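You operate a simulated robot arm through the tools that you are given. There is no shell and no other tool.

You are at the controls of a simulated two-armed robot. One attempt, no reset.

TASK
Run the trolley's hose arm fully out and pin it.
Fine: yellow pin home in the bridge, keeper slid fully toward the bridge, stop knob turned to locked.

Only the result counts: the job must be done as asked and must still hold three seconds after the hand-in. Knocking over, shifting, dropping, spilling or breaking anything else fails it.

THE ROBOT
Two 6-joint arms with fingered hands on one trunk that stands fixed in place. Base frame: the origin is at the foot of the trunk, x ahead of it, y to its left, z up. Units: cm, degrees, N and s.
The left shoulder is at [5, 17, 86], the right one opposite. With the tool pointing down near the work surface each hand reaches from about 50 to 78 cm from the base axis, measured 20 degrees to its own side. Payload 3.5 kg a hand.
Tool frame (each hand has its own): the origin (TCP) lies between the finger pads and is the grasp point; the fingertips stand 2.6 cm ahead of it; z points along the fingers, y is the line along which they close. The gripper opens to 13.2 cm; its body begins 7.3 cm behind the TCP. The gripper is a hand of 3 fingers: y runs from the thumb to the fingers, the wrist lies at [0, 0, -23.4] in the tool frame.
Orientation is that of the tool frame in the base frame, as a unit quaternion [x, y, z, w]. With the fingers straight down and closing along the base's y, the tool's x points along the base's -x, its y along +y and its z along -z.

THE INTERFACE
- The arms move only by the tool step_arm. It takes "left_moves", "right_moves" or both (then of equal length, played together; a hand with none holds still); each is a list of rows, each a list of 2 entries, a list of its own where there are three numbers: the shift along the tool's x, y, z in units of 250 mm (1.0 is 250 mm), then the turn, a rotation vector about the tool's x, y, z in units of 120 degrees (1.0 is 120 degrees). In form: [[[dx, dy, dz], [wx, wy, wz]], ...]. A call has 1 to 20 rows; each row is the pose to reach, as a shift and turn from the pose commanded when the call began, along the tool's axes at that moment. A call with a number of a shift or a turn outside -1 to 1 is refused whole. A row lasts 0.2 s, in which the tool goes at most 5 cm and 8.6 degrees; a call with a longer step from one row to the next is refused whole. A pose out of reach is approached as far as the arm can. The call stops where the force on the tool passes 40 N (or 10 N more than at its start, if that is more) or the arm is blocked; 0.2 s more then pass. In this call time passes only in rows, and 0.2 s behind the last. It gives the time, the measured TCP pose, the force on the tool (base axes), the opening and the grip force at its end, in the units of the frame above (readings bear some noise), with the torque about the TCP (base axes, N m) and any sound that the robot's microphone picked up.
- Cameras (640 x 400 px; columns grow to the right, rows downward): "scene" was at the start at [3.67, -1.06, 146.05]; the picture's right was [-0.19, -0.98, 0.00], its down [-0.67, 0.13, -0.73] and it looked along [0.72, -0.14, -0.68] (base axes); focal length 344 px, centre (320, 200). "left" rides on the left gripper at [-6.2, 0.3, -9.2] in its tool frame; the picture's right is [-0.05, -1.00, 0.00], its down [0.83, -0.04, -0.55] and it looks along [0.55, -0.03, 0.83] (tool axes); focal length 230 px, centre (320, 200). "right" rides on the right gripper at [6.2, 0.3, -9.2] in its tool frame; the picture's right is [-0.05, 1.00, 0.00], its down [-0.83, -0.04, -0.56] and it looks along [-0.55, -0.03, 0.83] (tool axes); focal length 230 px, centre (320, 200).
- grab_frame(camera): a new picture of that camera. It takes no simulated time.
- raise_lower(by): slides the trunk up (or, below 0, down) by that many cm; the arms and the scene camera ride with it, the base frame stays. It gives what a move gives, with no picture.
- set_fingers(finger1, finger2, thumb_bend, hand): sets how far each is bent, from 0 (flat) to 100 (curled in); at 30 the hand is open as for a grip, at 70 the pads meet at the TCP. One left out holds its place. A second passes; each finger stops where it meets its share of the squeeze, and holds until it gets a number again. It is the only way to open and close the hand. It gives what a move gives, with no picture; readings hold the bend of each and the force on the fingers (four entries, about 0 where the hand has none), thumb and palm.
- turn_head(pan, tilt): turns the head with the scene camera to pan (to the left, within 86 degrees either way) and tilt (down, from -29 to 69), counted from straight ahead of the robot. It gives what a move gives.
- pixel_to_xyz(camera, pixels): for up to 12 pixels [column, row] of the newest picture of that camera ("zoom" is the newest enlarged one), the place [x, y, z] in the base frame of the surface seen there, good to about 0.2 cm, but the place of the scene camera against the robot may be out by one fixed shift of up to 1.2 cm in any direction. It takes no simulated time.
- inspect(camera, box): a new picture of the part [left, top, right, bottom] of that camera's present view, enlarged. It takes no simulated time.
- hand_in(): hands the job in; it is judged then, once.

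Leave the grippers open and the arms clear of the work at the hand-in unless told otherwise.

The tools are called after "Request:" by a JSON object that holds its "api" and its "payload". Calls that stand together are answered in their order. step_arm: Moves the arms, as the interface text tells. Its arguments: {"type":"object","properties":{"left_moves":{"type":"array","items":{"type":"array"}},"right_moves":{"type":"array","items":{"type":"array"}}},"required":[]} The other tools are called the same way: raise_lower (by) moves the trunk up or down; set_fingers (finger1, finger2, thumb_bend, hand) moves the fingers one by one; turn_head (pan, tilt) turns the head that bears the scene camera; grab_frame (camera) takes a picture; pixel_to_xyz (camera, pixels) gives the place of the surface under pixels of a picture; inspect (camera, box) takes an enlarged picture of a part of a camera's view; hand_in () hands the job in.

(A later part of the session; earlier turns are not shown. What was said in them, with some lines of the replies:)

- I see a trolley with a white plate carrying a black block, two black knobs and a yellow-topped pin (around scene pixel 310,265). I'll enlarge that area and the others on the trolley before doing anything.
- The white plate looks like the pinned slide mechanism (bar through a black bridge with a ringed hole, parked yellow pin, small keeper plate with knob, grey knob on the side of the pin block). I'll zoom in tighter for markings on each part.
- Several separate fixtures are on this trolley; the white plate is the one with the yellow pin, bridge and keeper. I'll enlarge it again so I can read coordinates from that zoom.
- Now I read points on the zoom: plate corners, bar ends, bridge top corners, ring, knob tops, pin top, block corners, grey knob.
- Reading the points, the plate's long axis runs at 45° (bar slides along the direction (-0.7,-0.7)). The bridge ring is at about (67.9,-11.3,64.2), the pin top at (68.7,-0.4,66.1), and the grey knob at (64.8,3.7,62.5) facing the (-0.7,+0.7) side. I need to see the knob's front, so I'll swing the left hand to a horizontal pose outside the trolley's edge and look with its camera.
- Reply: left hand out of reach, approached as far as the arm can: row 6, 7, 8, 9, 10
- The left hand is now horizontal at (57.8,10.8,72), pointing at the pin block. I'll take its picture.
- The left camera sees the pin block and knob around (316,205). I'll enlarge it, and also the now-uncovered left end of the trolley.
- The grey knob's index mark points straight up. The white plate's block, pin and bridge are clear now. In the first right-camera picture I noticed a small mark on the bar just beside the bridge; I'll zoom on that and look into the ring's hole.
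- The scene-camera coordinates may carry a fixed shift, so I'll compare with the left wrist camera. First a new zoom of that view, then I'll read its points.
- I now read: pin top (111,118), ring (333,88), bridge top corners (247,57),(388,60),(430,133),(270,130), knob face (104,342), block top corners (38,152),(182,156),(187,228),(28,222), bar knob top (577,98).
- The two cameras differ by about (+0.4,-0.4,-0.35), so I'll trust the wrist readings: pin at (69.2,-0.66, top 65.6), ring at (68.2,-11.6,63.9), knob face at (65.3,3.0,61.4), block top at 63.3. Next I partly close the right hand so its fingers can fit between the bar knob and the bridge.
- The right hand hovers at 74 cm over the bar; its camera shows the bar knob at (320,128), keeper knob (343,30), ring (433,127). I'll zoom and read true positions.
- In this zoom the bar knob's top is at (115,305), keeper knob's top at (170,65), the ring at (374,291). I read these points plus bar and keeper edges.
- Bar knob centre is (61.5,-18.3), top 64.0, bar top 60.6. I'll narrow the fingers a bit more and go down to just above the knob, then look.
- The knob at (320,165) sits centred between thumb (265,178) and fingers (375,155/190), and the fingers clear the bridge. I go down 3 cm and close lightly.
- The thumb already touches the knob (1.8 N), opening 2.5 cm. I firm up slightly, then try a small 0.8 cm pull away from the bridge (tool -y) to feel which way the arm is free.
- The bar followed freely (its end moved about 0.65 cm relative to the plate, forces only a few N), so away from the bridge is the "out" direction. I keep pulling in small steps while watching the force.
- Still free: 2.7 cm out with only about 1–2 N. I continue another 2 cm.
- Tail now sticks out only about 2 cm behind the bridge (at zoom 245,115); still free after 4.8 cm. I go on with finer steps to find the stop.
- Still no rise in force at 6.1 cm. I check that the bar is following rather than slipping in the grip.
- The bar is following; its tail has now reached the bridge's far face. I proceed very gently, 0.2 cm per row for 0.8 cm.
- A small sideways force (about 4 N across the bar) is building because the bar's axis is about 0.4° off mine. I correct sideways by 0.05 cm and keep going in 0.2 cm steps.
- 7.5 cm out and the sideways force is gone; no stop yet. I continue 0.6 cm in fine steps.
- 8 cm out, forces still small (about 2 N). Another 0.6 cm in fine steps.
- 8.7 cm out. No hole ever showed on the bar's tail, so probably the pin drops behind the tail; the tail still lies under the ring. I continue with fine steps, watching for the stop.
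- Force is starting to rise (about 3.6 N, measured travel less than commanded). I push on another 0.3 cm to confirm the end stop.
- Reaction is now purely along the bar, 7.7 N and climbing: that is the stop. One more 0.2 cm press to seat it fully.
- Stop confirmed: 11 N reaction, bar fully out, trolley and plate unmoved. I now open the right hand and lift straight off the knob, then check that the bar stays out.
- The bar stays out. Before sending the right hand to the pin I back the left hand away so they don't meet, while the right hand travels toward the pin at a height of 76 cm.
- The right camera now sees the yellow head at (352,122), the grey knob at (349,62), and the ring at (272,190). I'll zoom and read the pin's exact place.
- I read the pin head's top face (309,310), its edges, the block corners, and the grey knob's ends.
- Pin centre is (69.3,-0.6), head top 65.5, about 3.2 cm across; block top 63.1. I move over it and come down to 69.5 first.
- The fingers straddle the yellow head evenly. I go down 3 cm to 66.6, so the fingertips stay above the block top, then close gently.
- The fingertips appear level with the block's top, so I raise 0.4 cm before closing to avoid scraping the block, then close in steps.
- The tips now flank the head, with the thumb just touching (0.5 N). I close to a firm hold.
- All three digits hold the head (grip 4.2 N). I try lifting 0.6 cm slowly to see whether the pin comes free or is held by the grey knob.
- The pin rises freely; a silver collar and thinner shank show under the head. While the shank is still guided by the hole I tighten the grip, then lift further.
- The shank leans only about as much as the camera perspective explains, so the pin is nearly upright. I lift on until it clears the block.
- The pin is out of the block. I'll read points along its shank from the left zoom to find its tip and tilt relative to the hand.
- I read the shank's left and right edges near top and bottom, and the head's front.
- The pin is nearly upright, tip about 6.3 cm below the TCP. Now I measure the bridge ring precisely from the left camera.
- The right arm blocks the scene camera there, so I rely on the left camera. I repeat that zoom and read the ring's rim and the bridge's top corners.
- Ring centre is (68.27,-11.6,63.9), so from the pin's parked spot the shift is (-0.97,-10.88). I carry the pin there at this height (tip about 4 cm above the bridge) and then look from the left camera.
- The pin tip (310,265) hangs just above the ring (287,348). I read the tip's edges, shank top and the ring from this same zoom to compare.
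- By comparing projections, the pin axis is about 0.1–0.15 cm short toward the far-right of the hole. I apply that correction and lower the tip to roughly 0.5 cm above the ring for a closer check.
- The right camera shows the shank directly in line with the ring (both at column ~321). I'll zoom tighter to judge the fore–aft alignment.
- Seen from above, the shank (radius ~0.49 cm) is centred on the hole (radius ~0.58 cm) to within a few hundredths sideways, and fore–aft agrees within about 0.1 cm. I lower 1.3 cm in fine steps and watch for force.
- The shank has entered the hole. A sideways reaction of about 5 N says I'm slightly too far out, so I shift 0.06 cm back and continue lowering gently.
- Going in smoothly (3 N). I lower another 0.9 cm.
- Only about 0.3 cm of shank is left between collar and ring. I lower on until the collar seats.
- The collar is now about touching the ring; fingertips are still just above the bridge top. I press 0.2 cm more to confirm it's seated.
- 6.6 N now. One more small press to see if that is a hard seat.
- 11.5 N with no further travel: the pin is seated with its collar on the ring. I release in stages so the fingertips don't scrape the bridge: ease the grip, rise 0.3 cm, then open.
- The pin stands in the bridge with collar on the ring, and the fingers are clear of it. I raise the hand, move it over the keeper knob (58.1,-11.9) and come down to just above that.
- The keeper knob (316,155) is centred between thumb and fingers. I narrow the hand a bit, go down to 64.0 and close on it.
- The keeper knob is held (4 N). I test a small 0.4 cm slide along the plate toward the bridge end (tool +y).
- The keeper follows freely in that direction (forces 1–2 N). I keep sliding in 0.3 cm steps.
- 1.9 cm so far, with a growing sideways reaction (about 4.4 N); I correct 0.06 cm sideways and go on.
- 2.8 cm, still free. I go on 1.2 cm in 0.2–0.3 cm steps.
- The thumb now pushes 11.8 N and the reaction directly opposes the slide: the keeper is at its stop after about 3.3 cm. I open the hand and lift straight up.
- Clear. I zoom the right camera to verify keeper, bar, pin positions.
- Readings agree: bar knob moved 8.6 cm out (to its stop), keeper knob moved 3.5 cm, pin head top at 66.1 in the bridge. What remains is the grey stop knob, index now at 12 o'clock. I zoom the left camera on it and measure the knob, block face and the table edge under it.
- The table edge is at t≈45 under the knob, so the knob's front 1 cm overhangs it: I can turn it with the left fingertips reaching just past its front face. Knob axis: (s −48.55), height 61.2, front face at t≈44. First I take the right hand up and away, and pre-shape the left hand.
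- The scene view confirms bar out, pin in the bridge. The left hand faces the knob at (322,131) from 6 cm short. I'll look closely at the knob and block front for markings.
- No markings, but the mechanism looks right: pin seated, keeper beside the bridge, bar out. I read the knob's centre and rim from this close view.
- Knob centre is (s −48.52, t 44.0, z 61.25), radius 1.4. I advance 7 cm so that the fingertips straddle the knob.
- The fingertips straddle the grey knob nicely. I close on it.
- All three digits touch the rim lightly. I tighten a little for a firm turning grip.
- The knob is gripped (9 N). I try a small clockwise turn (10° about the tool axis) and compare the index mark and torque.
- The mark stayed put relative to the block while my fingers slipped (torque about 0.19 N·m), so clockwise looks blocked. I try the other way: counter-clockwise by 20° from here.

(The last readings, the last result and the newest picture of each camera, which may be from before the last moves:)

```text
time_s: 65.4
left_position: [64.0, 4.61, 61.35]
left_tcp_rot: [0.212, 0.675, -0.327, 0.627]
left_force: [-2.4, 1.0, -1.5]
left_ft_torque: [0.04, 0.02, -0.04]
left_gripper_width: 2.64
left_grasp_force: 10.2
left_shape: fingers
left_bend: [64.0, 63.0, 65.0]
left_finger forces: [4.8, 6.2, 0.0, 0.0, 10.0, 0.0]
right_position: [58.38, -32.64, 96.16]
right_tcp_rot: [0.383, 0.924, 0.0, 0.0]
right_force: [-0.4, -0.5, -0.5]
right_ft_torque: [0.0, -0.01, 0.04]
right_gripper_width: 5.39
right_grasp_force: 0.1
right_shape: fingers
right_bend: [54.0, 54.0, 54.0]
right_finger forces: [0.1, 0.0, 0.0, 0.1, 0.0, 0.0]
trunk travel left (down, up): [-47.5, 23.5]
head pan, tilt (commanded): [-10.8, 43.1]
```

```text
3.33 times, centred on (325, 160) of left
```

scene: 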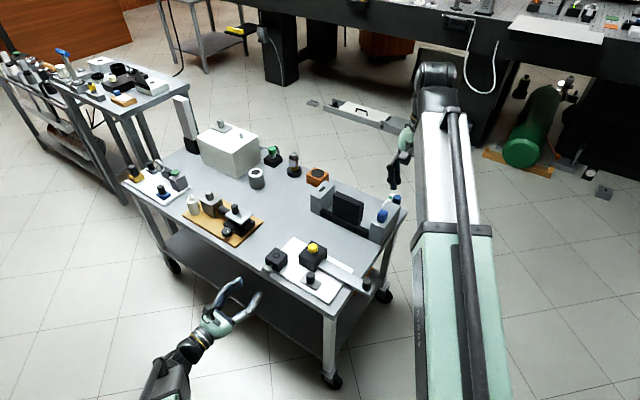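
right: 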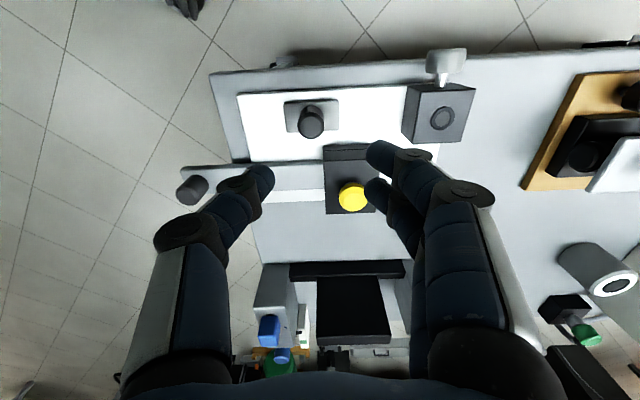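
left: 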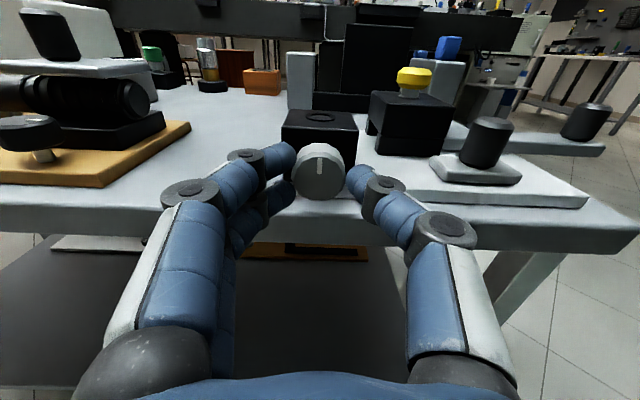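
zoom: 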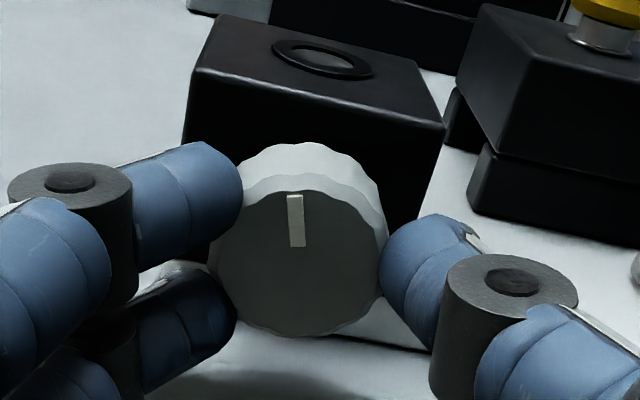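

Counter-clockwise the knob follows the hand freely (the mark keeps its place relative to my fingers while the block rotates in view). I continue counter-clockwise another 40°.

Request:
{"api": "step_arm", "payload": {"left_moves": [[[0, 0, 0], [0, 0, -0.0556]], [[0, 0, 0], [0, 0, -0.1111]], [[0, 0, 0], [0, 0, -0.1667]], [[0, 0, 0], [0, 0, -0.2222]], [[0, 0, 0], [0, 0, -0.2778]], [[0, 0, 0], [0, 0, -0.3333]]]}}

Request:
{"api": "grab_frame", "payload": {"camera": "left"}}

Request:
{"api": "inspect", "payload": {"camera": "scene", "box": [215, 230, 325, 305]}}

```text
time_s: 66.8
left_position: [63.95, 4.8, 61.28]
left_tcp_rot: [-0.032, 0.706, -0.522, 0.477]
left_force: [1.1, 2.3, 0.5]
left_ft_torque: [0.0, -0.03, 0.04]
left_gripper_width: 2.65
left_grasp_force: 11.4
left_shape: fingers
left_bend: [64.0, 63.0, 65.0]
left_finger forces: [6.8, 5.9, 0.0, 0.0, 8.9, 0.0]
right_position: [58.33, -32.71, 96.18]
right_tcp_rot: [0.383, 0.924, 0.0, 0.0]
right_force: [-0.2, 0.3, -0.1]
right_ft_torque: [0.03, 0.0, -0.02]
right_gripper_width: 5.4
right_grasp_force: 0.1
right_shape: fingers
right_bend: [54.0, 54.0, 54.0]
right_finger forces: [0.1, 0.1, 0.0, 0.0, 0.0, 0.1]
trunk travel left (down, up): [-47.5, 23.5]
head pan, tilt (commanded): [-10.8, 43.1]
```

```text
taken
```

left: 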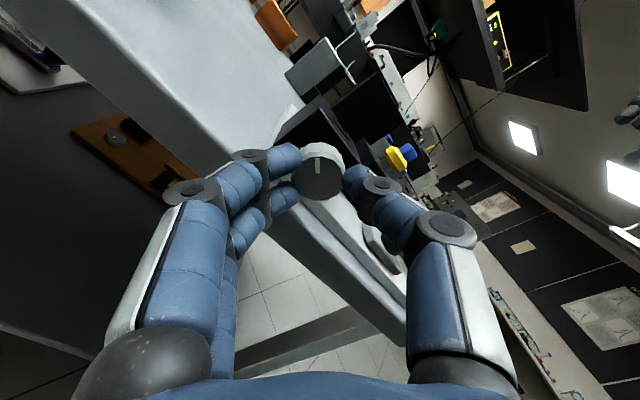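

```text
5.33 times, centred on (270, 268) of scene
```

zoom: 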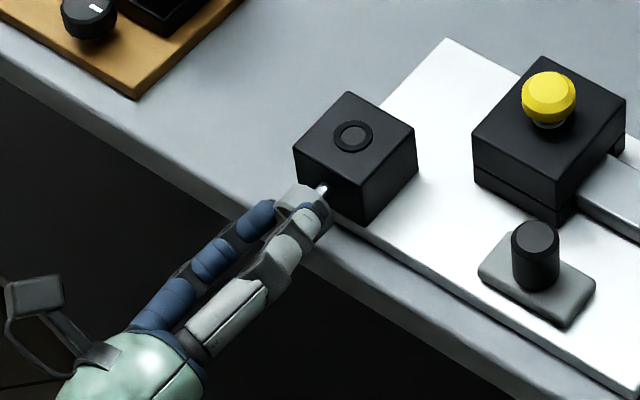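

The mark still stands upright in the hand camera, so the knob has turned with the hand (about 50°), with hardly any torque. I continue another 32°.

Request:
{"api": "step_arm", "payload": {"left_moves": [[[0, 0, 0], [0, 0, -0.0556]], [[0, 0, 0], [0, 0, -0.1111]], [[0, 0, 0], [0, 0, -0.1667]], [[0, 0, 0], [0, 0, -0.2222]], [[0, 0, 0], [0, 0, -0.2667]]]}}

Request:
{"api": "inspect", "payload": {"camera": "left", "box": [260, 100, 390, 220]}}

```text
time_s: 68.0
left_position: [63.88, 4.58, 61.26]
left_tcp_rot: [-0.226, 0.67, -0.633, 0.314]
left_force: [4.5, 5.1, 1.3]
left_ft_torque: [-0.02, -0.03, 0.14]
left_gripper_width: 2.62
left_grasp_force: 10.6
left_shape: fingers
left_bend: [64.0, 63.0, 65.0]
left_finger forces: [7.1, 4.6, 0.1, 0.2, 9.3, 0.0]
right_position: [58.27, -32.63, 96.03]
right_tcp_rot: [0.383, 0.924, 0.0, 0.0]
right_force: [-0.1, 0.3, 0.1]
right_ft_torque: [-0.01, 0.01, -0.01]
right_gripper_width: 5.4
right_grasp_force: 0.0
right_shape: fingers
right_bend: [54.0, 54.0, 54.0]
right_finger forces: [0.1, 0.0, 0.0, 0.0, 0.1, 0.0]
trunk travel left (down, up): [-47.5, 23.5]
head pan, tilt (commanded): [-10.8, 43.1]
```

```text
3.33 times, centred on (325, 160) of left
```

zoom: 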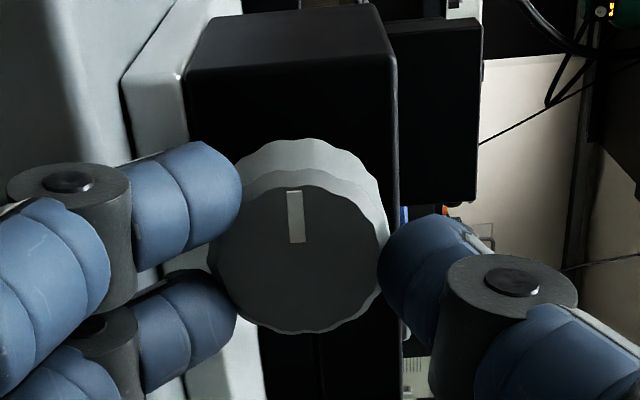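

About 85° turned, mark firmly following, no axial torque yet but a 7 N sideways push from slight off-centre. I relieve that by 0.1 cm and turn on in small steps toward the end stop.

Request:
{"api": "step_arm", "payload": {"left_moves": [[[-0.004, 0, 0], [0, 0, 0]], [[-0.004, 0, 0], [0, 0, -0.04]], [[-0.004, 0, 0], [0, 0, -0.08]]]}}

Request:
{"api": "inspect", "payload": {"camera": "left", "box": [260, 100, 390, 220]}}

```text
time_s: 68.8
left_position: [64.04, 4.65, 61.3]
left_tcp_rot: [0.281, -0.649, 0.657, -0.261]
left_force: [2.2, 3.3, 0.0]
left_ft_torque: [0.12, -0.13, 0.11]
left_gripper_width: 2.63
left_grasp_force: 11.9
left_shape: fingers
left_bend: [64.0, 63.0, 65.0]
left_finger forces: [8.1, 5.1, 0.1, 0.0, 10.2, 0.0]
right_position: [58.36, -32.78, 96.11]
right_tcp_rot: [0.383, 0.924, -0.001, 0.0]
right_force: [0.6, 0.4, 0.1]
right_ft_torque: [0.03, -0.03, 0.06]
right_gripper_width: 5.4
right_grasp_force: 0.1
right_shape: fingers
right_bend: [54.0, 54.0, 54.0]
right_finger forces: [0.0, 0.0, 0.0, 0.1, 0.1, 0.1]
trunk travel left (down, up): [-47.5, 23.5]
head pan, tilt (commanded): [-10.8, 43.1]
```

```text
3.33 times, centred on (325, 160) of left
```

zoom: 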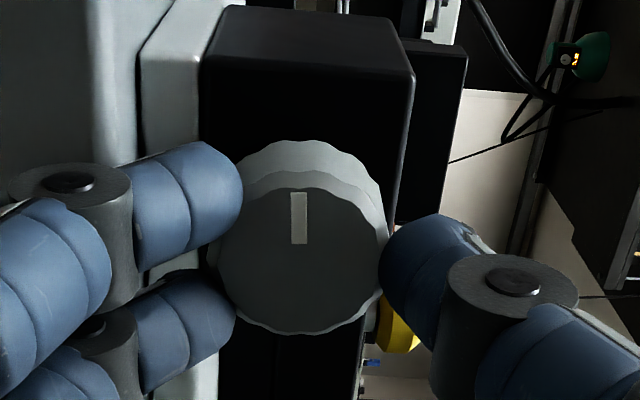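

Axial torque has now risen to 0.18 N·m opposing the turn and the knob stopped at about 90°: it's at its locked stop, mark pointing left (block's far side). I release carefully: thumb opens wide, fingers (now beneath the knob) just slightly so they don't touch the table edge, then I draw straight back.

Request:
{"api": "set_fingers", "payload": {"hand": "left", "finger1": 61, "finger2": 61, "thumb_bend": 50}}

Request:
{"api": "inspect", "payload": {"camera": "left", "box": [260, 100, 390, 220]}}

```text
time_s: 69.8
left_position: [63.91, 4.68, 61.34]
left_tcp_rot: [0.281, -0.649, 0.657, -0.261]
left_force: [-0.5, -0.1, 0.4]
left_ft_torque: [0.0, -0.01, -0.02]
left_gripper_width: 4.94
left_grasp_force: 0.1
left_shape: fingers
left_bend: [61.0, 61.0, 50.0]
left_finger forces: [0.1, 0.0, 0.0, 0.0, 0.2, 0.1]
right_position: [58.37, -32.72, 96.03]
right_tcp_rot: [0.383, 0.924, 0.0, 0.0]
right_force: [-1.0, -0.5, -0.4]
right_ft_torque: [-0.01, 0.03, -0.04]
right_gripper_width: 5.4
right_grasp_force: 0.1
right_shape: fingers
right_bend: [54.0, 54.0, 54.0]
right_finger forces: [0.1, 0.0, 0.0, 0.0, 0.1, 0.1]
trunk travel left (down, up): [-47.5, 23.5]
head pan, tilt (commanded): [-10.8, 43.1]
```

```text
3.33 times, centred on (325, 160) of left
```

zoom: 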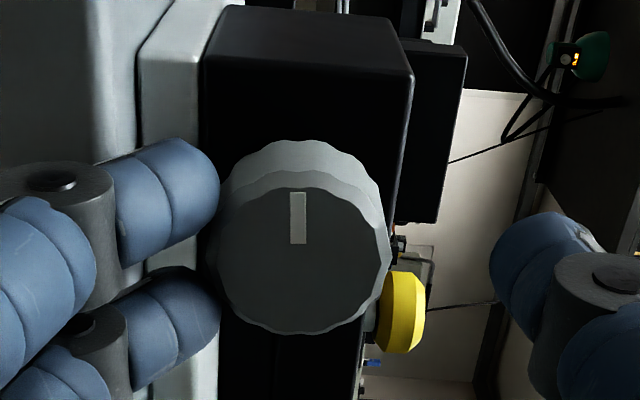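

All forces are zero and the mark hasn't moved. I draw the hand straight back 7 cm.

Request:
{"api": "step_arm", "payload": {"left_moves": [[[0, 0, -0.06], [0, 0, 0]], [[0, 0, -0.12], [0, 0, 0]], [[0, 0, -0.2], [0, 0, 0]], [[0, 0, -0.28], [0, 0, 0]]]}}

Request:
{"api": "grab_frame", "payload": {"camera": "left"}}

Request:
{"api": "inspect", "payload": {"camera": "scene", "box": [245, 230, 375, 310]}}

```text
time_s: 70.8
left_position: [59.06, 9.73, 61.48]
left_tcp_rot: [0.281, -0.648, 0.658, -0.261]
left_force: [-0.8, 0.6, -0.1]
left_ft_torque: [-0.02, -0.01, 0.0]
left_gripper_width: 4.9
left_grasp_force: 0.0
left_shape: fingers
left_bend: [61.0, 61.0, 50.0]
left_finger forces: [0.0, 0.0, 0.0, 0.0, 0.0, 0.0]
right_position: [58.31, -32.76, 96.17]
right_tcp_rot: [0.382, 0.924, -0.001, 0.001]
right_force: [0.7, -0.9, 1.0]
right_ft_torque: [0.0, -0.02, 0.02]
right_gripper_width: 5.42
right_grasp_force: 0.1
right_shape: fingers
right_bend: [54.0, 54.0, 54.0]
right_finger forces: [0.0, 0.0, 0.1, 0.1, 0.0, 0.0]
trunk travel left (down, up): [-47.5, 23.5]
head pan, tilt (commanded): [-10.8, 43.1]
```

```text
taken
```

left: 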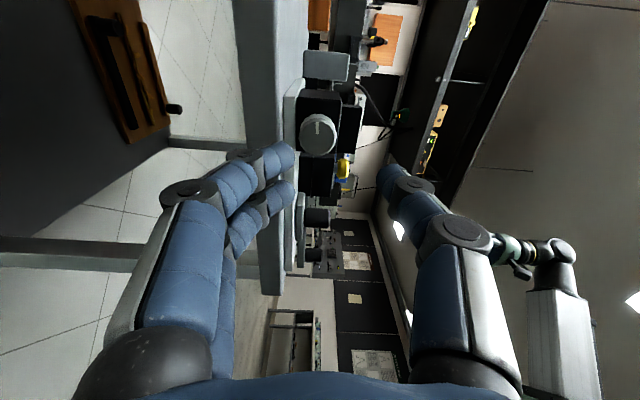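

```text
4.92 times, centred on (310, 270) of scene
```

zoom: 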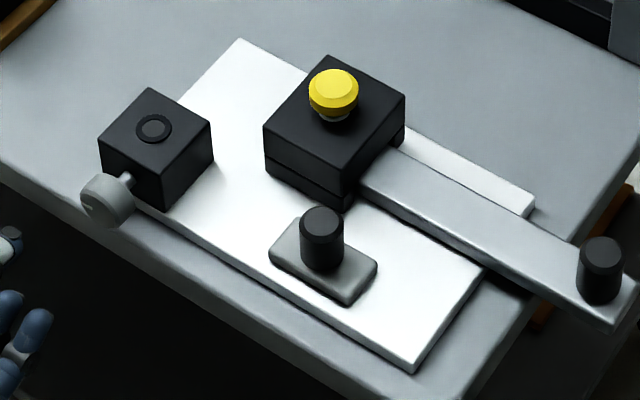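

From the scene view the knob's mark now lies horizontal (locked), pin seated, keeper by the bridge, bar out. I roll the left hand back upright where it is, clear of the trolley.

Request:
{"api": "step_arm", "payload": {"left_moves": [[[0, 0, -0.01], [0, 0, 0.0694]], [[0, 0, -0.02], [0, 0, 0.1388]], [[0, 0, -0.02], [0, 0, 0.2082]], [[0, 0, -0.02], [0, 0, 0.2776]], [[0, 0, -0.02], [0, 0, 0.347]], [[0, 0, -0.02], [0, 0, 0.4164]], [[0, 0, -0.02], [0, 0, 0.4858]], [[0, 0, -0.02], [0, 0, 0.5552]], [[0, 0, -0.02], [0, 0, 0.6246]], [[0, 0, -0.02], [0, 0, 0.694]], [[0, 0, -0.02], [0, 0, 0.763]]]}}

Request:
{"api": "grab_frame", "payload": {"camera": "left"}}

Request:
{"api": "inspect", "payload": {"camera": "left", "box": [280, 60, 460, 170]}}

```text
time_s: 73.2
left_position: [58.63, 9.95, 61.27]
left_tcp_rot: [0.271, 0.653, -0.27, 0.653]
left_force: [-0.2, 0.2, -0.3]
left_ft_torque: [-0.03, 0.03, 0.0]
left_gripper_width: 4.93
left_grasp_force: 0.2
left_shape: fingers
left_bend: [61.0, 61.0, 50.0]
left_finger forces: [0.0, 0.1, 0.0, 0.0, 0.1, 0.1]
right_position: [58.28, -32.7, 96.07]
right_tcp_rot: [0.382, 0.924, 0.0, 0.0]
right_force: [-0.7, -0.1, -1.2]
right_ft_torque: [0.02, 0.0, 0.02]
right_gripper_width: 5.38
right_grasp_force: 0.1
right_shape: fingers
right_bend: [54.0, 54.0, 54.0]
right_finger forces: [0.0, 0.0, 0.1, 0.0, 0.1, 0.0]
trunk travel left (down, up): [-47.5, 23.5]
head pan, tilt (commanded): [-10.8, 43.1]
```

```text
taken
```

left: 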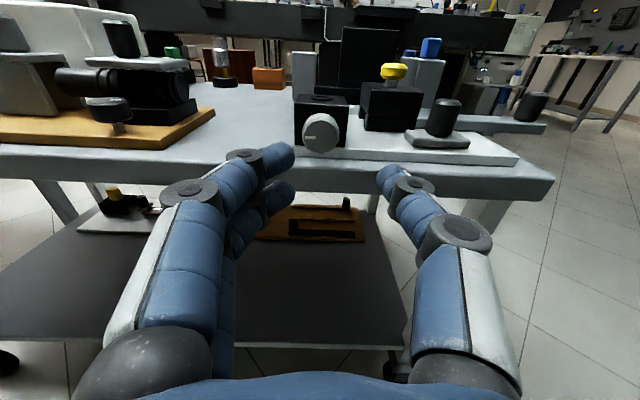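

```text
3.56 times, centred on (370, 115) of left
```

zoom: 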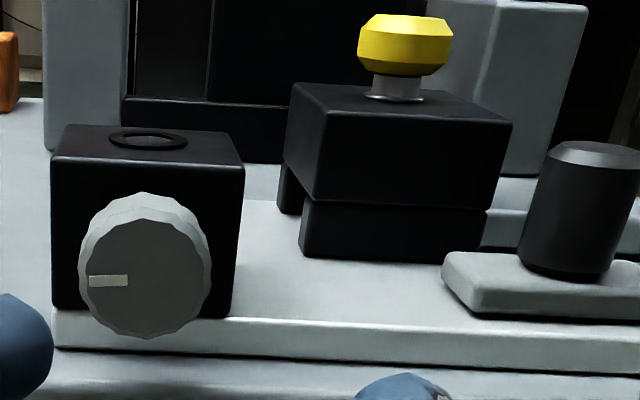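

The index mark is exactly horizontal now. I verify the pin's seat by comparing its head height above the bridge with how it sat in its parking block (2.3–2.45 cm).

Request:
{"api": "pixel_to_xyz", "payload": {"camera": "zoom", "pixels": [[405, 18], [405, 40], [405, 72], [398, 85], [398, 97], [330, 100], [450, 110], [108, 281], [145, 265], [575, 150], [500, 290], [340, 230]]}}

Request:
{"api": "inspect", "payload": {"camera": "left", "box": [365, 55, 425, 100]}}

```text
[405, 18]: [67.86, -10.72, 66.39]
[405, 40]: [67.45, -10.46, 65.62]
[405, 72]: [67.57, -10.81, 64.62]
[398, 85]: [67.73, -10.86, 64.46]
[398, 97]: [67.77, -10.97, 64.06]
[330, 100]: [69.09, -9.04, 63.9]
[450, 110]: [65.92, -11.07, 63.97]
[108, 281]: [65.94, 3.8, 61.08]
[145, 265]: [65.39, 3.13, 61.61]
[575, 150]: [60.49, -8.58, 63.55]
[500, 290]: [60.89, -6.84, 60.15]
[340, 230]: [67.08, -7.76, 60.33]
```

```text
8.89 times, centred on (395, 78) of left
```

zoom: 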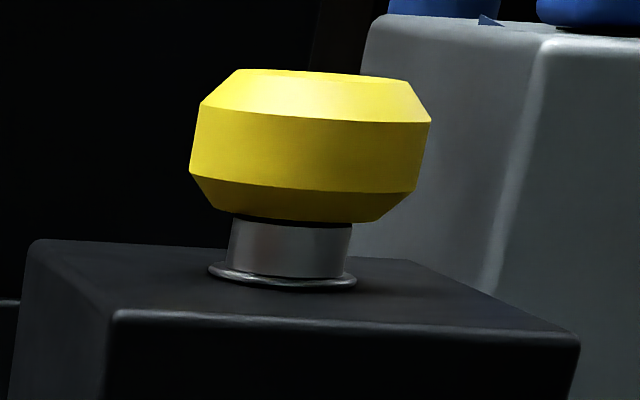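

The collar rests flat on the ring and the head stands 2.45 cm above the bridge, same as when parked: pin is home. To be thorough I re-check the bar's end position with the right camera from above.

Request:
{"api": "grab_frame", "payload": {"camera": "right"}}

Request:
{"api": "inspect", "payload": {"camera": "left", "box": [400, 70, 560, 170]}}

```text
taken
```

right: 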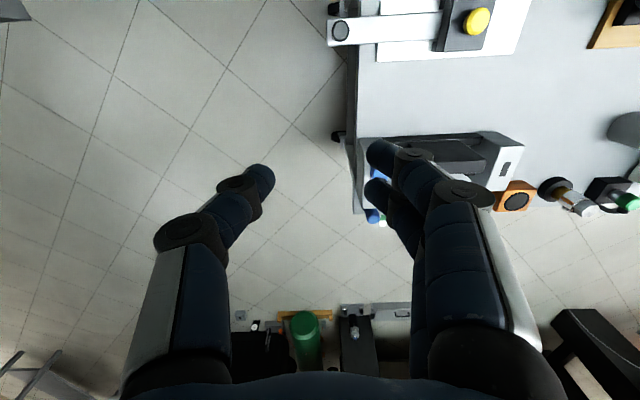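

```text
4.00 times, centred on (480, 120) of left
```

zoom: 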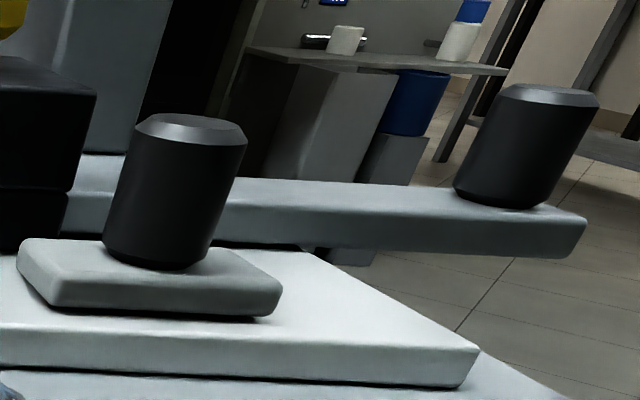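

The bar, keeper and pin all sit where I left them. Now I withdraw the left arm: sideways and back first, then up, and open both hands.

Request:
{"api": "step_arm", "payload": {"left_moves": [[[-0.02, 0.06, -0.04], [0, 0, 0]], [[-0.08, 0.13, -0.1], [0, 0, 0]], [[-0.16, 0.2, -0.16], [0, 0, 0]], [[-0.26, 0.26, -0.2], [0, 0, 0]], [[-0.36, 0.3, -0.24], [0, 0, 0]], [[-0.44, 0.32, -0.26], [0, 0, 0]], [[-0.52, 0.32, -0.26], [0, 0, 0]]]}}

Request:
{"api": "set_fingers", "payload": {"hand": "left", "finger1": 30, "finger2": 30, "thumb_bend": 30}}

Request:
{"api": "set_fingers", "payload": {"hand": "right", "finger1": 30, "finger2": 30, "thumb_bend": 30}}

Request:
{"api": "grab_frame", "payload": {"camera": "scene"}}

Request:
{"api": "inspect", "payload": {"camera": "scene", "box": [245, 230, 375, 310]}}

```text
time_s: 74.8
left_position: [59.8, 20.21, 74.33]
left_tcp_rot: [0.27, 0.654, -0.271, 0.653]
left_force: [0.0, 0.5, -0.4]
left_ft_torque: [0.03, 0.03, 0.01]
left_gripper_width: 4.9
left_grasp_force: 0.0
left_shape: fingers
left_bend: [61.0, 61.0, 50.0]
left_finger forces: [0.0, 0.0, 0.0, 0.0, 0.0, 0.1]
right_position: [58.32, -32.72, 96.04]
right_tcp_rot: [0.383, 0.924, 0.0, 0.001]
right_force: [0.1, -0.2, -0.1]
right_ft_torque: [0.03, 0.0, 0.01]
right_gripper_width: 5.39
right_grasp_force: 0.1
right_shape: fingers
right_bend: [54.0, 54.0, 54.0]
right_finger forces: [0.1, 0.0, 0.0, 0.1, 0.0, 0.0]
trunk travel left (down, up): [-47.5, 23.5]
head pan, tilt (commanded): [-10.8, 43.1]
```

```text
time_s: 75.8
left_position: [59.83, 20.33, 74.33]
left_tcp_rot: [0.271, 0.653, -0.271, 0.653]
left_force: [0.5, 0.1, -0.6]
left_ft_torque: [-0.01, 0.01, 0.02]
left_gripper_width: 13.37
left_grasp_force: 0.0
left_shape: fingers
left_bend: [30.0, 30.0, 30.0]
left_finger forces: [0.0, 0.0, 0.0, 0.0, 0.0, 0.0]
right_position: [58.23, -32.71, 96.06]
right_tcp_rot: [0.384, 0.923, -0.001, 0.0]
right_force: [0.2, -0.8, 0.3]
right_ft_torque: [-0.02, 0.02, 0.01]
right_gripper_width: 5.43
right_grasp_force: 0.0
right_shape: fingers
right_bend: [54.0, 54.0, 54.0]
right_finger forces: [0.0, 0.0, 0.0, 0.1, 0.1, 0.0]
trunk travel left (down, up): [-47.5, 23.5]
head pan, tilt (commanded): [-10.8, 43.1]
```

```text
time_s: 76.8
left_position: [59.82, 20.3, 74.36]
left_tcp_rot: [0.27, 0.654, -0.272, 0.653]
left_force: [-0.2, 0.2, -0.2]
left_ft_torque: [-0.01, -0.01, 0.0]
left_gripper_width: 13.38
left_grasp_force: 0.0
left_shape: fingers
left_bend: [30.0, 30.0, 30.0]
left_finger forces: [0.0, 0.0, 0.0, 0.0, 0.0, 0.0]
right_position: [58.32, -32.7, 96.0]
right_tcp_rot: [0.383, 0.924, -0.001, 0.0]
right_force: [-1.0, 1.0, 0.6]
right_ft_torque: [0.05, 0.02, -0.01]
right_gripper_width: 13.4
right_grasp_force: 0.1
right_shape: fingers
right_bend: [30.0, 30.0, 30.0]
right_finger forces: [0.1, 0.1, 0.0, 0.1, 0.0, 0.1]
trunk travel left (down, up): [-47.5, 23.5]
head pan, tilt (commanded): [-10.8, 43.1]
```

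```text
taken
```

scene: 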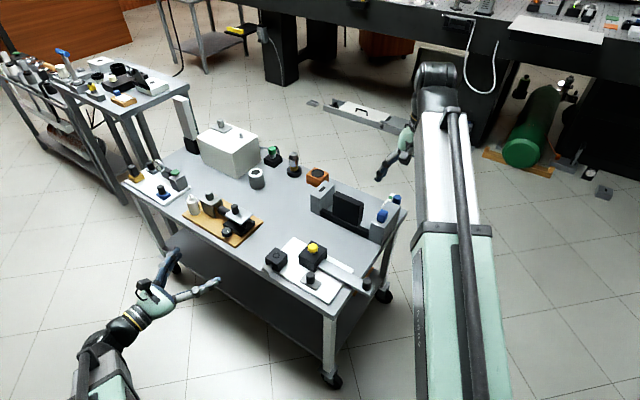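

```text
4.92 times, centred on (310, 270) of scene
```

zoom: 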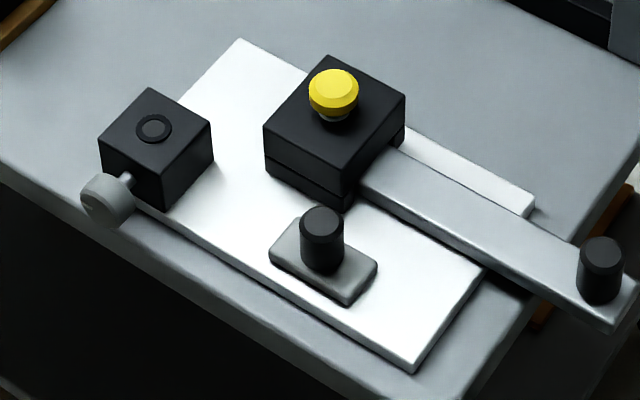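

Everything looks right. For certainty about "fully out" I'll do one gentle check push on the bar knob with the right hand, using the fingers' inner side only (no squeeze). First I pre-shape and hover over the knob.

Request:
{"api": "set_fingers", "payload": {"hand": "right", "finger1": 56, "finger2": 56, "thumb_bend": 56}}

Request:
{"api": "step_arm", "payload": {"right_moves": [[[0.05, 0.03, 0.1], [0, 0, 0]], [[0.11, 0.06, 0.2], [0, 0, 0]], [[0.17, 0.09, 0.32], [0, 0, 0]], [[0.23, 0.12, 0.44], [0, 0, 0]], [[0.29, 0.14, 0.56], [0, 0, 0]], [[0.322, 0.155, 0.68], [0, 0, 0]], [[0.322, 0.155, 0.82], [0, 0, 0]]]}}

Request:
{"api": "grab_frame", "payload": {"camera": "right"}}

Request:
{"api": "inspect", "payload": {"camera": "right", "box": [260, 60, 480, 200]}}

```text
time_s: 77.8
left_position: [59.73, 20.29, 74.38]
left_tcp_rot: [0.27, 0.654, -0.271, 0.653]
left_force: [0.2, -0.3, -0.2]
left_ft_torque: [0.01, -0.01, 0.0]
left_gripper_width: 13.4
left_grasp_force: 0.1
left_shape: fingers
left_bend: [30.0, 30.0, 30.0]
left_finger forces: [0.1, 0.1, 0.0, 0.0, 0.1, 0.0]
right_position: [58.31, -32.72, 96.14]
right_tcp_rot: [0.383, 0.924, 0.0, -0.001]
right_force: [-0.1, -0.6, -0.6]
right_ft_torque: [0.01, 0.02, 0.0]
right_gripper_width: 4.86
right_grasp_force: 0.0
right_shape: fingers
right_bend: [56.0, 56.0, 56.0]
right_finger forces: [0.1, 0.1, 0.1, 0.0, 0.0, 0.0]
trunk travel left (down, up): [-47.5, 23.5]
head pan, tilt (commanded): [-10.8, 43.1]
```

```text
time_s: 79.4
left_position: [59.8, 20.25, 74.42]
left_tcp_rot: [0.27, 0.653, -0.271, 0.653]
left_force: [-0.7, -0.1, 1.1]
left_ft_torque: [0.01, -0.03, 0.02]
left_gripper_width: 13.38
left_grasp_force: 0.1
left_shape: fingers
left_bend: [30.0, 30.0, 30.0]
left_finger forces: [0.0, 0.0, 0.1, 0.1, 0.0, 0.1]
right_position: [55.23, -24.64, 75.58]
right_tcp_rot: [0.382, 0.924, -0.001, 0.001]
right_force: [-1.0, 0.4, 0.4]
right_ft_torque: [0.03, 0.02, -0.03]
right_gripper_width: 4.84
right_grasp_force: 0.2
right_shape: fingers
right_bend: [56.0, 56.0, 56.0]
right_finger forces: [0.0, 0.0, 0.1, 0.1, 0.0, 0.0]
trunk travel left (down, up): [-47.5, 23.5]
head pan, tilt (commanded): [-10.8, 43.1]
```

```text
taken
```

right: 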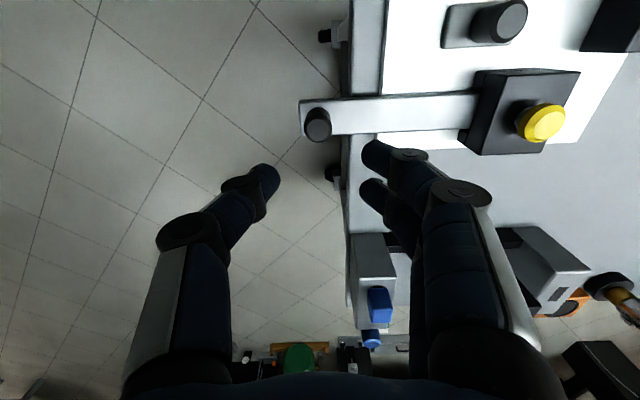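

```text
2.86 times, centred on (370, 130) of right
```

zoom: 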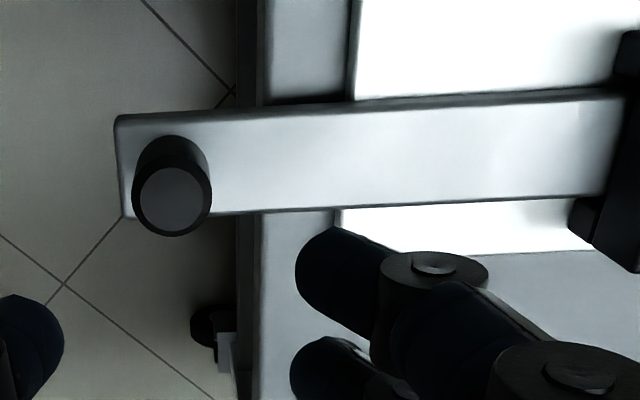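

The knob's top is at (172,200) of this zoom. I read it and the bar end to place the hand.

Request:
{"api": "pixel_to_xyz", "payload": {"camera": "zoom", "pixels": [[172, 200], [145, 200], [200, 200], [172, 172], [172, 228], [122, 125], [130, 210], [600, 100], [240, 160]]}}

```text
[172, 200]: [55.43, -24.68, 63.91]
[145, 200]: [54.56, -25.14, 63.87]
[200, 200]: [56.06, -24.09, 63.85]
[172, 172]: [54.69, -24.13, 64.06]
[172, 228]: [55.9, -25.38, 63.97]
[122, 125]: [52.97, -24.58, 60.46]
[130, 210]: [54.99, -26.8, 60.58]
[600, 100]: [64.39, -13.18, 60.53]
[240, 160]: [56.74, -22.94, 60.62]
```

The bar knob is at (55.35,-24.7), i.e. about 8.9 cm out. I lower the open fingers around it, centred, without touching.

Request:
{"api": "step_arm", "payload": {"right_moves": [[[0, 0, 0.12], [0, 0, 0]], [[0, 0, 0.24], [0, 0, 0]], [[0, 0, 0.34], [0, 0, 0]], [[0, 0, 0.41], [0, 0, 0]], [[0, 0, 0.447], [0, 0, 0]]]}}

Request:
{"api": "grab_frame", "payload": {"camera": "right"}}

```text
time_s: 80.6
left_position: [59.62, 20.39, 74.33]
left_tcp_rot: [0.27, 0.654, -0.271, 0.653]
left_force: [-0.6, 0.3, 0.3]
left_ft_torque: [0.0, 0.03, -0.03]
left_gripper_width: 13.38
left_grasp_force: 0.0
left_shape: fingers
left_bend: [30.0, 30.0, 30.0]
left_finger forces: [0.1, 0.0, 0.1, 0.0, 0.0, 0.1]
right_position: [55.33, -24.5, 64.38]
right_tcp_rot: [0.383, 0.924, 0.0, 0.0]
right_force: [-0.3, 0.3, -0.1]
right_ft_torque: [0.01, -0.02, -0.02]
right_gripper_width: 4.83
right_grasp_force: 0.0
right_shape: fingers
right_bend: [56.0, 56.0, 56.0]
right_finger forces: [0.1, 0.0, 0.0, 0.0, 0.1, 0.0]
trunk travel left (down, up): [-47.5, 23.5]
head pan, tilt (commanded): [-10.8, 43.1]
```

```text
taken
```

right: 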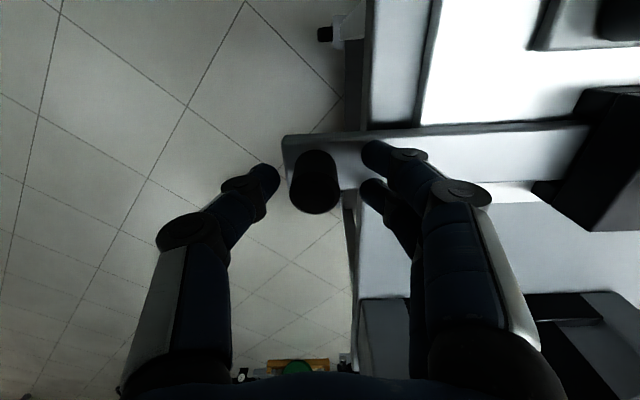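

The knob (315,180) is free between thumb and fingers. I move outward until the fingers meet the knob, then press lightly.

Request:
{"api": "step_arm", "payload": {"right_moves": [[[0, -0.02, 0], [0, 0, 0]], [[0, -0.036, 0], [0, 0, 0]], [[0, -0.044, 0], [0, 0, 0]], [[0, -0.05, 0], [0, 0, 0]]]}}

```text
time_s: 81.6
left_position: [59.84, 20.27, 74.26]
left_tcp_rot: [0.269, 0.654, -0.271, 0.653]
left_force: [0.9, -0.5, 0.3]
left_ft_torque: [-0.01, 0.04, -0.02]
left_gripper_width: 13.4
left_grasp_force: 0.0
left_shape: fingers
left_bend: [30.0, 30.0, 30.0]
left_finger forces: [0.0, 0.1, 0.0, 0.0, 0.1, 0.0]
right_position: [54.33, -25.31, 64.35]
right_tcp_rot: [0.382, 0.924, 0.0, 0.0]
right_force: [0.8, 0.1, -0.1]
right_ft_torque: [0.02, -0.02, 0.03]
right_gripper_width: 4.87
right_grasp_force: 0.1
right_shape: fingers
right_bend: [56.0, 56.0, 56.0]
right_finger forces: [0.1, 0.0, 0.0, 0.0, 0.0, 0.0]
trunk travel left (down, up): [-47.5, 23.5]
head pan, tilt (commanded): [-10.8, 43.1]
```

No contact yet after 1.2 cm. I continue in 0.15 cm steps.

Request:
{"api": "step_arm", "payload": {"right_moves": [[[0, -0.006, 0], [0, 0, 0]], [[0, -0.012, 0], [0, 0, 0]], [[0, -0.018, 0], [0, 0, 0]]]}}

```text
time_s: 82.4
left_position: [59.78, 20.37, 74.41]
left_tcp_rot: [0.27, 0.654, -0.271, 0.653]
left_force: [0.5, 0.6, 0.3]
left_ft_torque: [0.01, 0.0, 0.0]
left_gripper_width: 13.4
left_grasp_force: 0.1
left_shape: fingers
left_bend: [30.0, 30.0, 30.0]
left_finger forces: [0.0, 0.1, 0.1, 0.0, 0.1, 0.0]
right_position: [53.9, -25.66, 64.47]
right_tcp_rot: [0.382, 0.924, 0.0, 0.0]
right_force: [1.0, 0.3, 0.2]
right_ft_torque: [0.0, -0.04, 0.03]
right_gripper_width: 4.83
right_grasp_force: 0.2
right_shape: fingers
right_bend: [56.0, 55.0, 56.0]
right_finger forces: [0.1, 0.9, 0.0, 0.0, 0.0, 0.0]
trunk travel left (down, up): [-47.5, 23.5]
head pan, tilt (commanded): [-10.8, 43.1]
```

Finger 2 just touches (0.9 N). I press on another 0.45 cm.

Request:
{"api": "step_arm", "payload": {"right_moves": [[[0, -0.006, 0], [0, 0, 0]], [[0, -0.012, 0], [0, 0, 0]], [[0, -0.018, 0], [0, 0, 0]]]}}

```text
time_s: 83.2
left_position: [59.74, 20.34, 74.2]
left_tcp_rot: [0.269, 0.654, -0.271, 0.653]
left_force: [0.1, -0.3, 0.2]
left_ft_torque: [0.01, -0.01, 0.06]
left_gripper_width: 13.36
left_grasp_force: 0.1
left_shape: fingers
left_bend: [30.0, 30.0, 30.0]
left_finger forces: [0.1, 0.0, 0.1, 0.0, 0.0, 0.1]
right_position: [53.81, -26.05, 64.29]
right_tcp_rot: [0.383, 0.924, 0.0, 0.0]
right_force: [1.8, 2.1, 1.3]
right_ft_torque: [0.09, -0.07, 0.02]
right_gripper_width: 5.02
right_grasp_force: 2.0
right_shape: fingers
right_bend: [55.0, 54.0, 56.0]
right_finger forces: [1.4, 2.3, 0.1, 0.0, 0.0, 0.0]
trunk travel left (down, up): [-47.5, 23.5]
head pan, tilt (commanded): [-10.8, 43.1]
```

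Now about 3–4 N and the fingers bend back instead of the bar sliding. A little more to confirm it resists beyond sliding friction.

Request:
{"api": "step_arm", "payload": {"right_moves": [[[0, -0.006, 0], [0, 0, 0]], [[0, -0.012, 0], [0, 0, 0]], [[0, -0.018, 0], [0, 0, 0]]]}}

Request:
{"api": "grab_frame", "payload": {"camera": "right"}}

```text
time_s: 84.0
left_position: [59.81, 20.34, 74.35]
left_tcp_rot: [0.27, 0.654, -0.271, 0.653]
left_force: [0.7, -0.3, 0.2]
left_ft_torque: [0.05, 0.03, -0.02]
left_gripper_width: 13.38
left_grasp_force: 0.0
left_shape: fingers
left_bend: [30.0, 30.0, 30.0]
left_finger forces: [0.1, 0.0, 0.0, 0.1, 0.0, 0.0]
right_position: [53.38, -26.21, 64.35]
right_tcp_rot: [0.382, 0.924, 0.001, -0.001]
right_force: [5.1, 4.8, -0.1]
right_ft_torque: [0.17, -0.12, 0.05]
right_gripper_width: 5.33
right_grasp_force: 3.5
right_shape: fingers
right_bend: [53.0, 52.0, 56.0]
right_finger forces: [2.8, 4.4, 0.0, 0.0, 0.0, 0.0]
trunk travel left (down, up): [-47.5, 23.5]
head pan, tilt (commanded): [-10.8, 43.1]
```

```text
taken
```

right: 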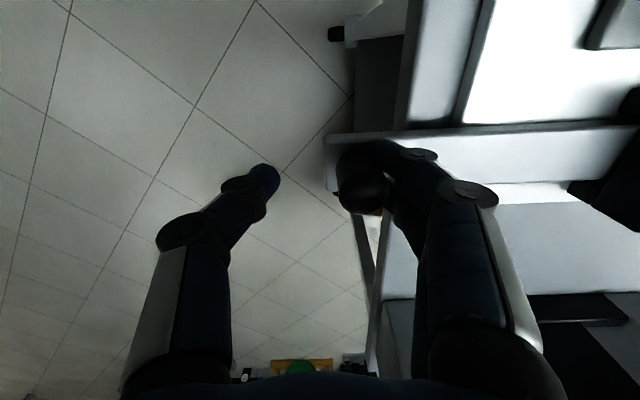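

7 N with no movement of the bar: it is firmly at its outer stop. I move back to centre around the knob without touching it, lift away, and return to the side.

Request:
{"api": "step_arm", "payload": {"right_moves": [[[0, 0.03, 0], [0, 0, 0]], [[0, 0.06, 0], [0, 0, 0]], [[0, 0.09, 0], [0, 0, 0]], [[0, 0.09, -0.08], [0, 0, 0]], [[0, 0.09, -0.2], [0, 0, 0]], [[0, 0.09, -0.34], [0, 0, 0]], [[0, 0.09, -0.5], [0, 0, 0]], [[-0.06, 0.06, -0.64], [0, 0, 0]], [[-0.14, 0.02, -0.78], [0, 0, 0]], [[-0.22, -0.02, -0.9], [0, 0, 0]], [[-0.3, -0.06, -0.98], [0, 0, 0]]]}}

Request:
{"api": "set_fingers", "payload": {"hand": "right", "finger1": 30, "finger2": 30, "thumb_bend": 30}}

Request:
{"api": "grab_frame", "payload": {"camera": "scene"}}

Request:
{"api": "inspect", "payload": {"camera": "scene", "box": [245, 230, 375, 310]}}

Request:
{"api": "inspect", "payload": {"camera": "left", "box": [320, 100, 560, 250]}}

```text
time_s: 86.4
left_position: [59.75, 20.4, 74.31]
left_tcp_rot: [0.271, 0.653, -0.271, 0.653]
left_force: [-0.5, 0.5, -0.3]
left_ft_torque: [0.0, 0.02, 0.01]
left_gripper_width: 13.39
left_grasp_force: 0.0
left_shape: fingers
left_bend: [30.0, 30.0, 30.0]
left_finger forces: [0.0, 0.0, 0.0, 0.0, 0.1, 0.1]
right_position: [57.76, -32.67, 88.9]
right_tcp_rot: [0.383, 0.924, -0.001, 0.0]
right_force: [0.2, -0.2, -0.2]
right_ft_torque: [-0.03, 0.0, -0.02]
right_gripper_width: 4.83
right_grasp_force: 0.1
right_shape: fingers
right_bend: [56.0, 56.0, 56.0]
right_finger forces: [0.0, 0.0, 0.0, 0.0, 0.0, 0.0]
trunk travel left (down, up): [-47.5, 23.5]
head pan, tilt (commanded): [-10.8, 43.1]
```

```text
time_s: 87.4
left_position: [59.75, 20.18, 74.31]
left_tcp_rot: [0.27, 0.653, -0.271, 0.653]
left_force: [0.1, 0.6, 0.5]
left_ft_torque: [0.02, -0.01, -0.02]
left_gripper_width: 13.4
left_grasp_force: 0.0
left_shape: fingers
left_bend: [30.0, 30.0, 30.0]
left_finger forces: [0.0, 0.0, 0.0, 0.0, 0.0, 0.1]
right_position: [57.77, -32.72, 88.9]
right_tcp_rot: [0.384, 0.924, 0.0, 0.0]
right_force: [-0.1, 0.4, -0.5]
right_ft_torque: [-0.01, -0.01, 0.01]
right_gripper_width: 13.38
right_grasp_force: 0.0
right_shape: fingers
right_bend: [30.0, 30.0, 30.0]
right_finger forces: [0.0, 0.0, 0.0, 0.0, 0.0, 0.0]
trunk travel left (down, up): [-47.5, 23.5]
head pan, tilt (commanded): [-10.8, 43.1]
```

```text
taken
```

scene: 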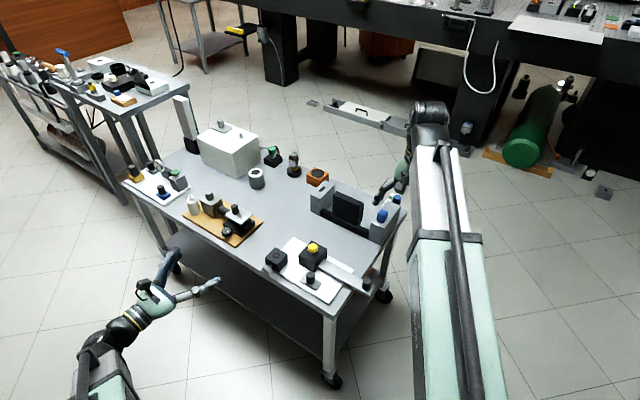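

```text
4.92 times, centred on (310, 270) of scene
```

zoom: 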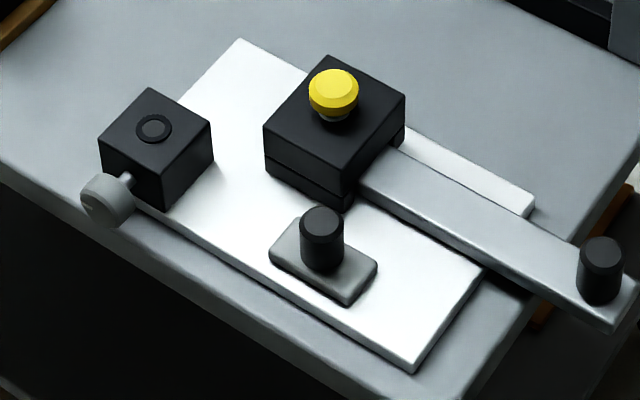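

```text
2.67 times, centred on (440, 175) of left
```

zoom: 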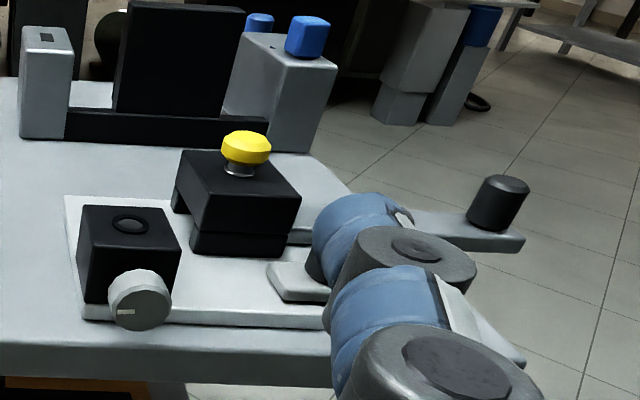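

The job is complete in both views:
- The bar is at its outer stop.
- The yellow pin is seated in the bridge.
- The keeper is at its stop beside the bridge.
- The stop knob's mark is a quarter turn round, against its stop.

Both hands are open and clear, and nothing else has moved. I hand it in.

Request:
{"api": "hand_in", "payload": {}}

```text
The job is handed in.
```

The hose arm is run fully out and pinned, and the job is handed in. I don't have the judging result yet.

- **Hose arm:** it came out about 8.9 cm to its outer stop. A second 7 N push at the end moved it no further.
- **Yellow pin:** it is seated in the bridge, with its collar resting on the ring. Pressing down at 11.5 N moved it no further, and its head stands as high above the bridge as it did above its parking block.
- **Keeper:** it slid about 3.5 cm toward the bridge and stopped against a firm end stop.
- **Stop knob:** it turned a quarter turn counter-clockwise (seen from the front) to its end stop, so the mark went from pointing up to horizontal. The knob has no "locked" marking. I took this end as locked because it started against the opposite stop.

Both hands are open and clear of the trolley, and I saw nothing else shifted or knocked over.
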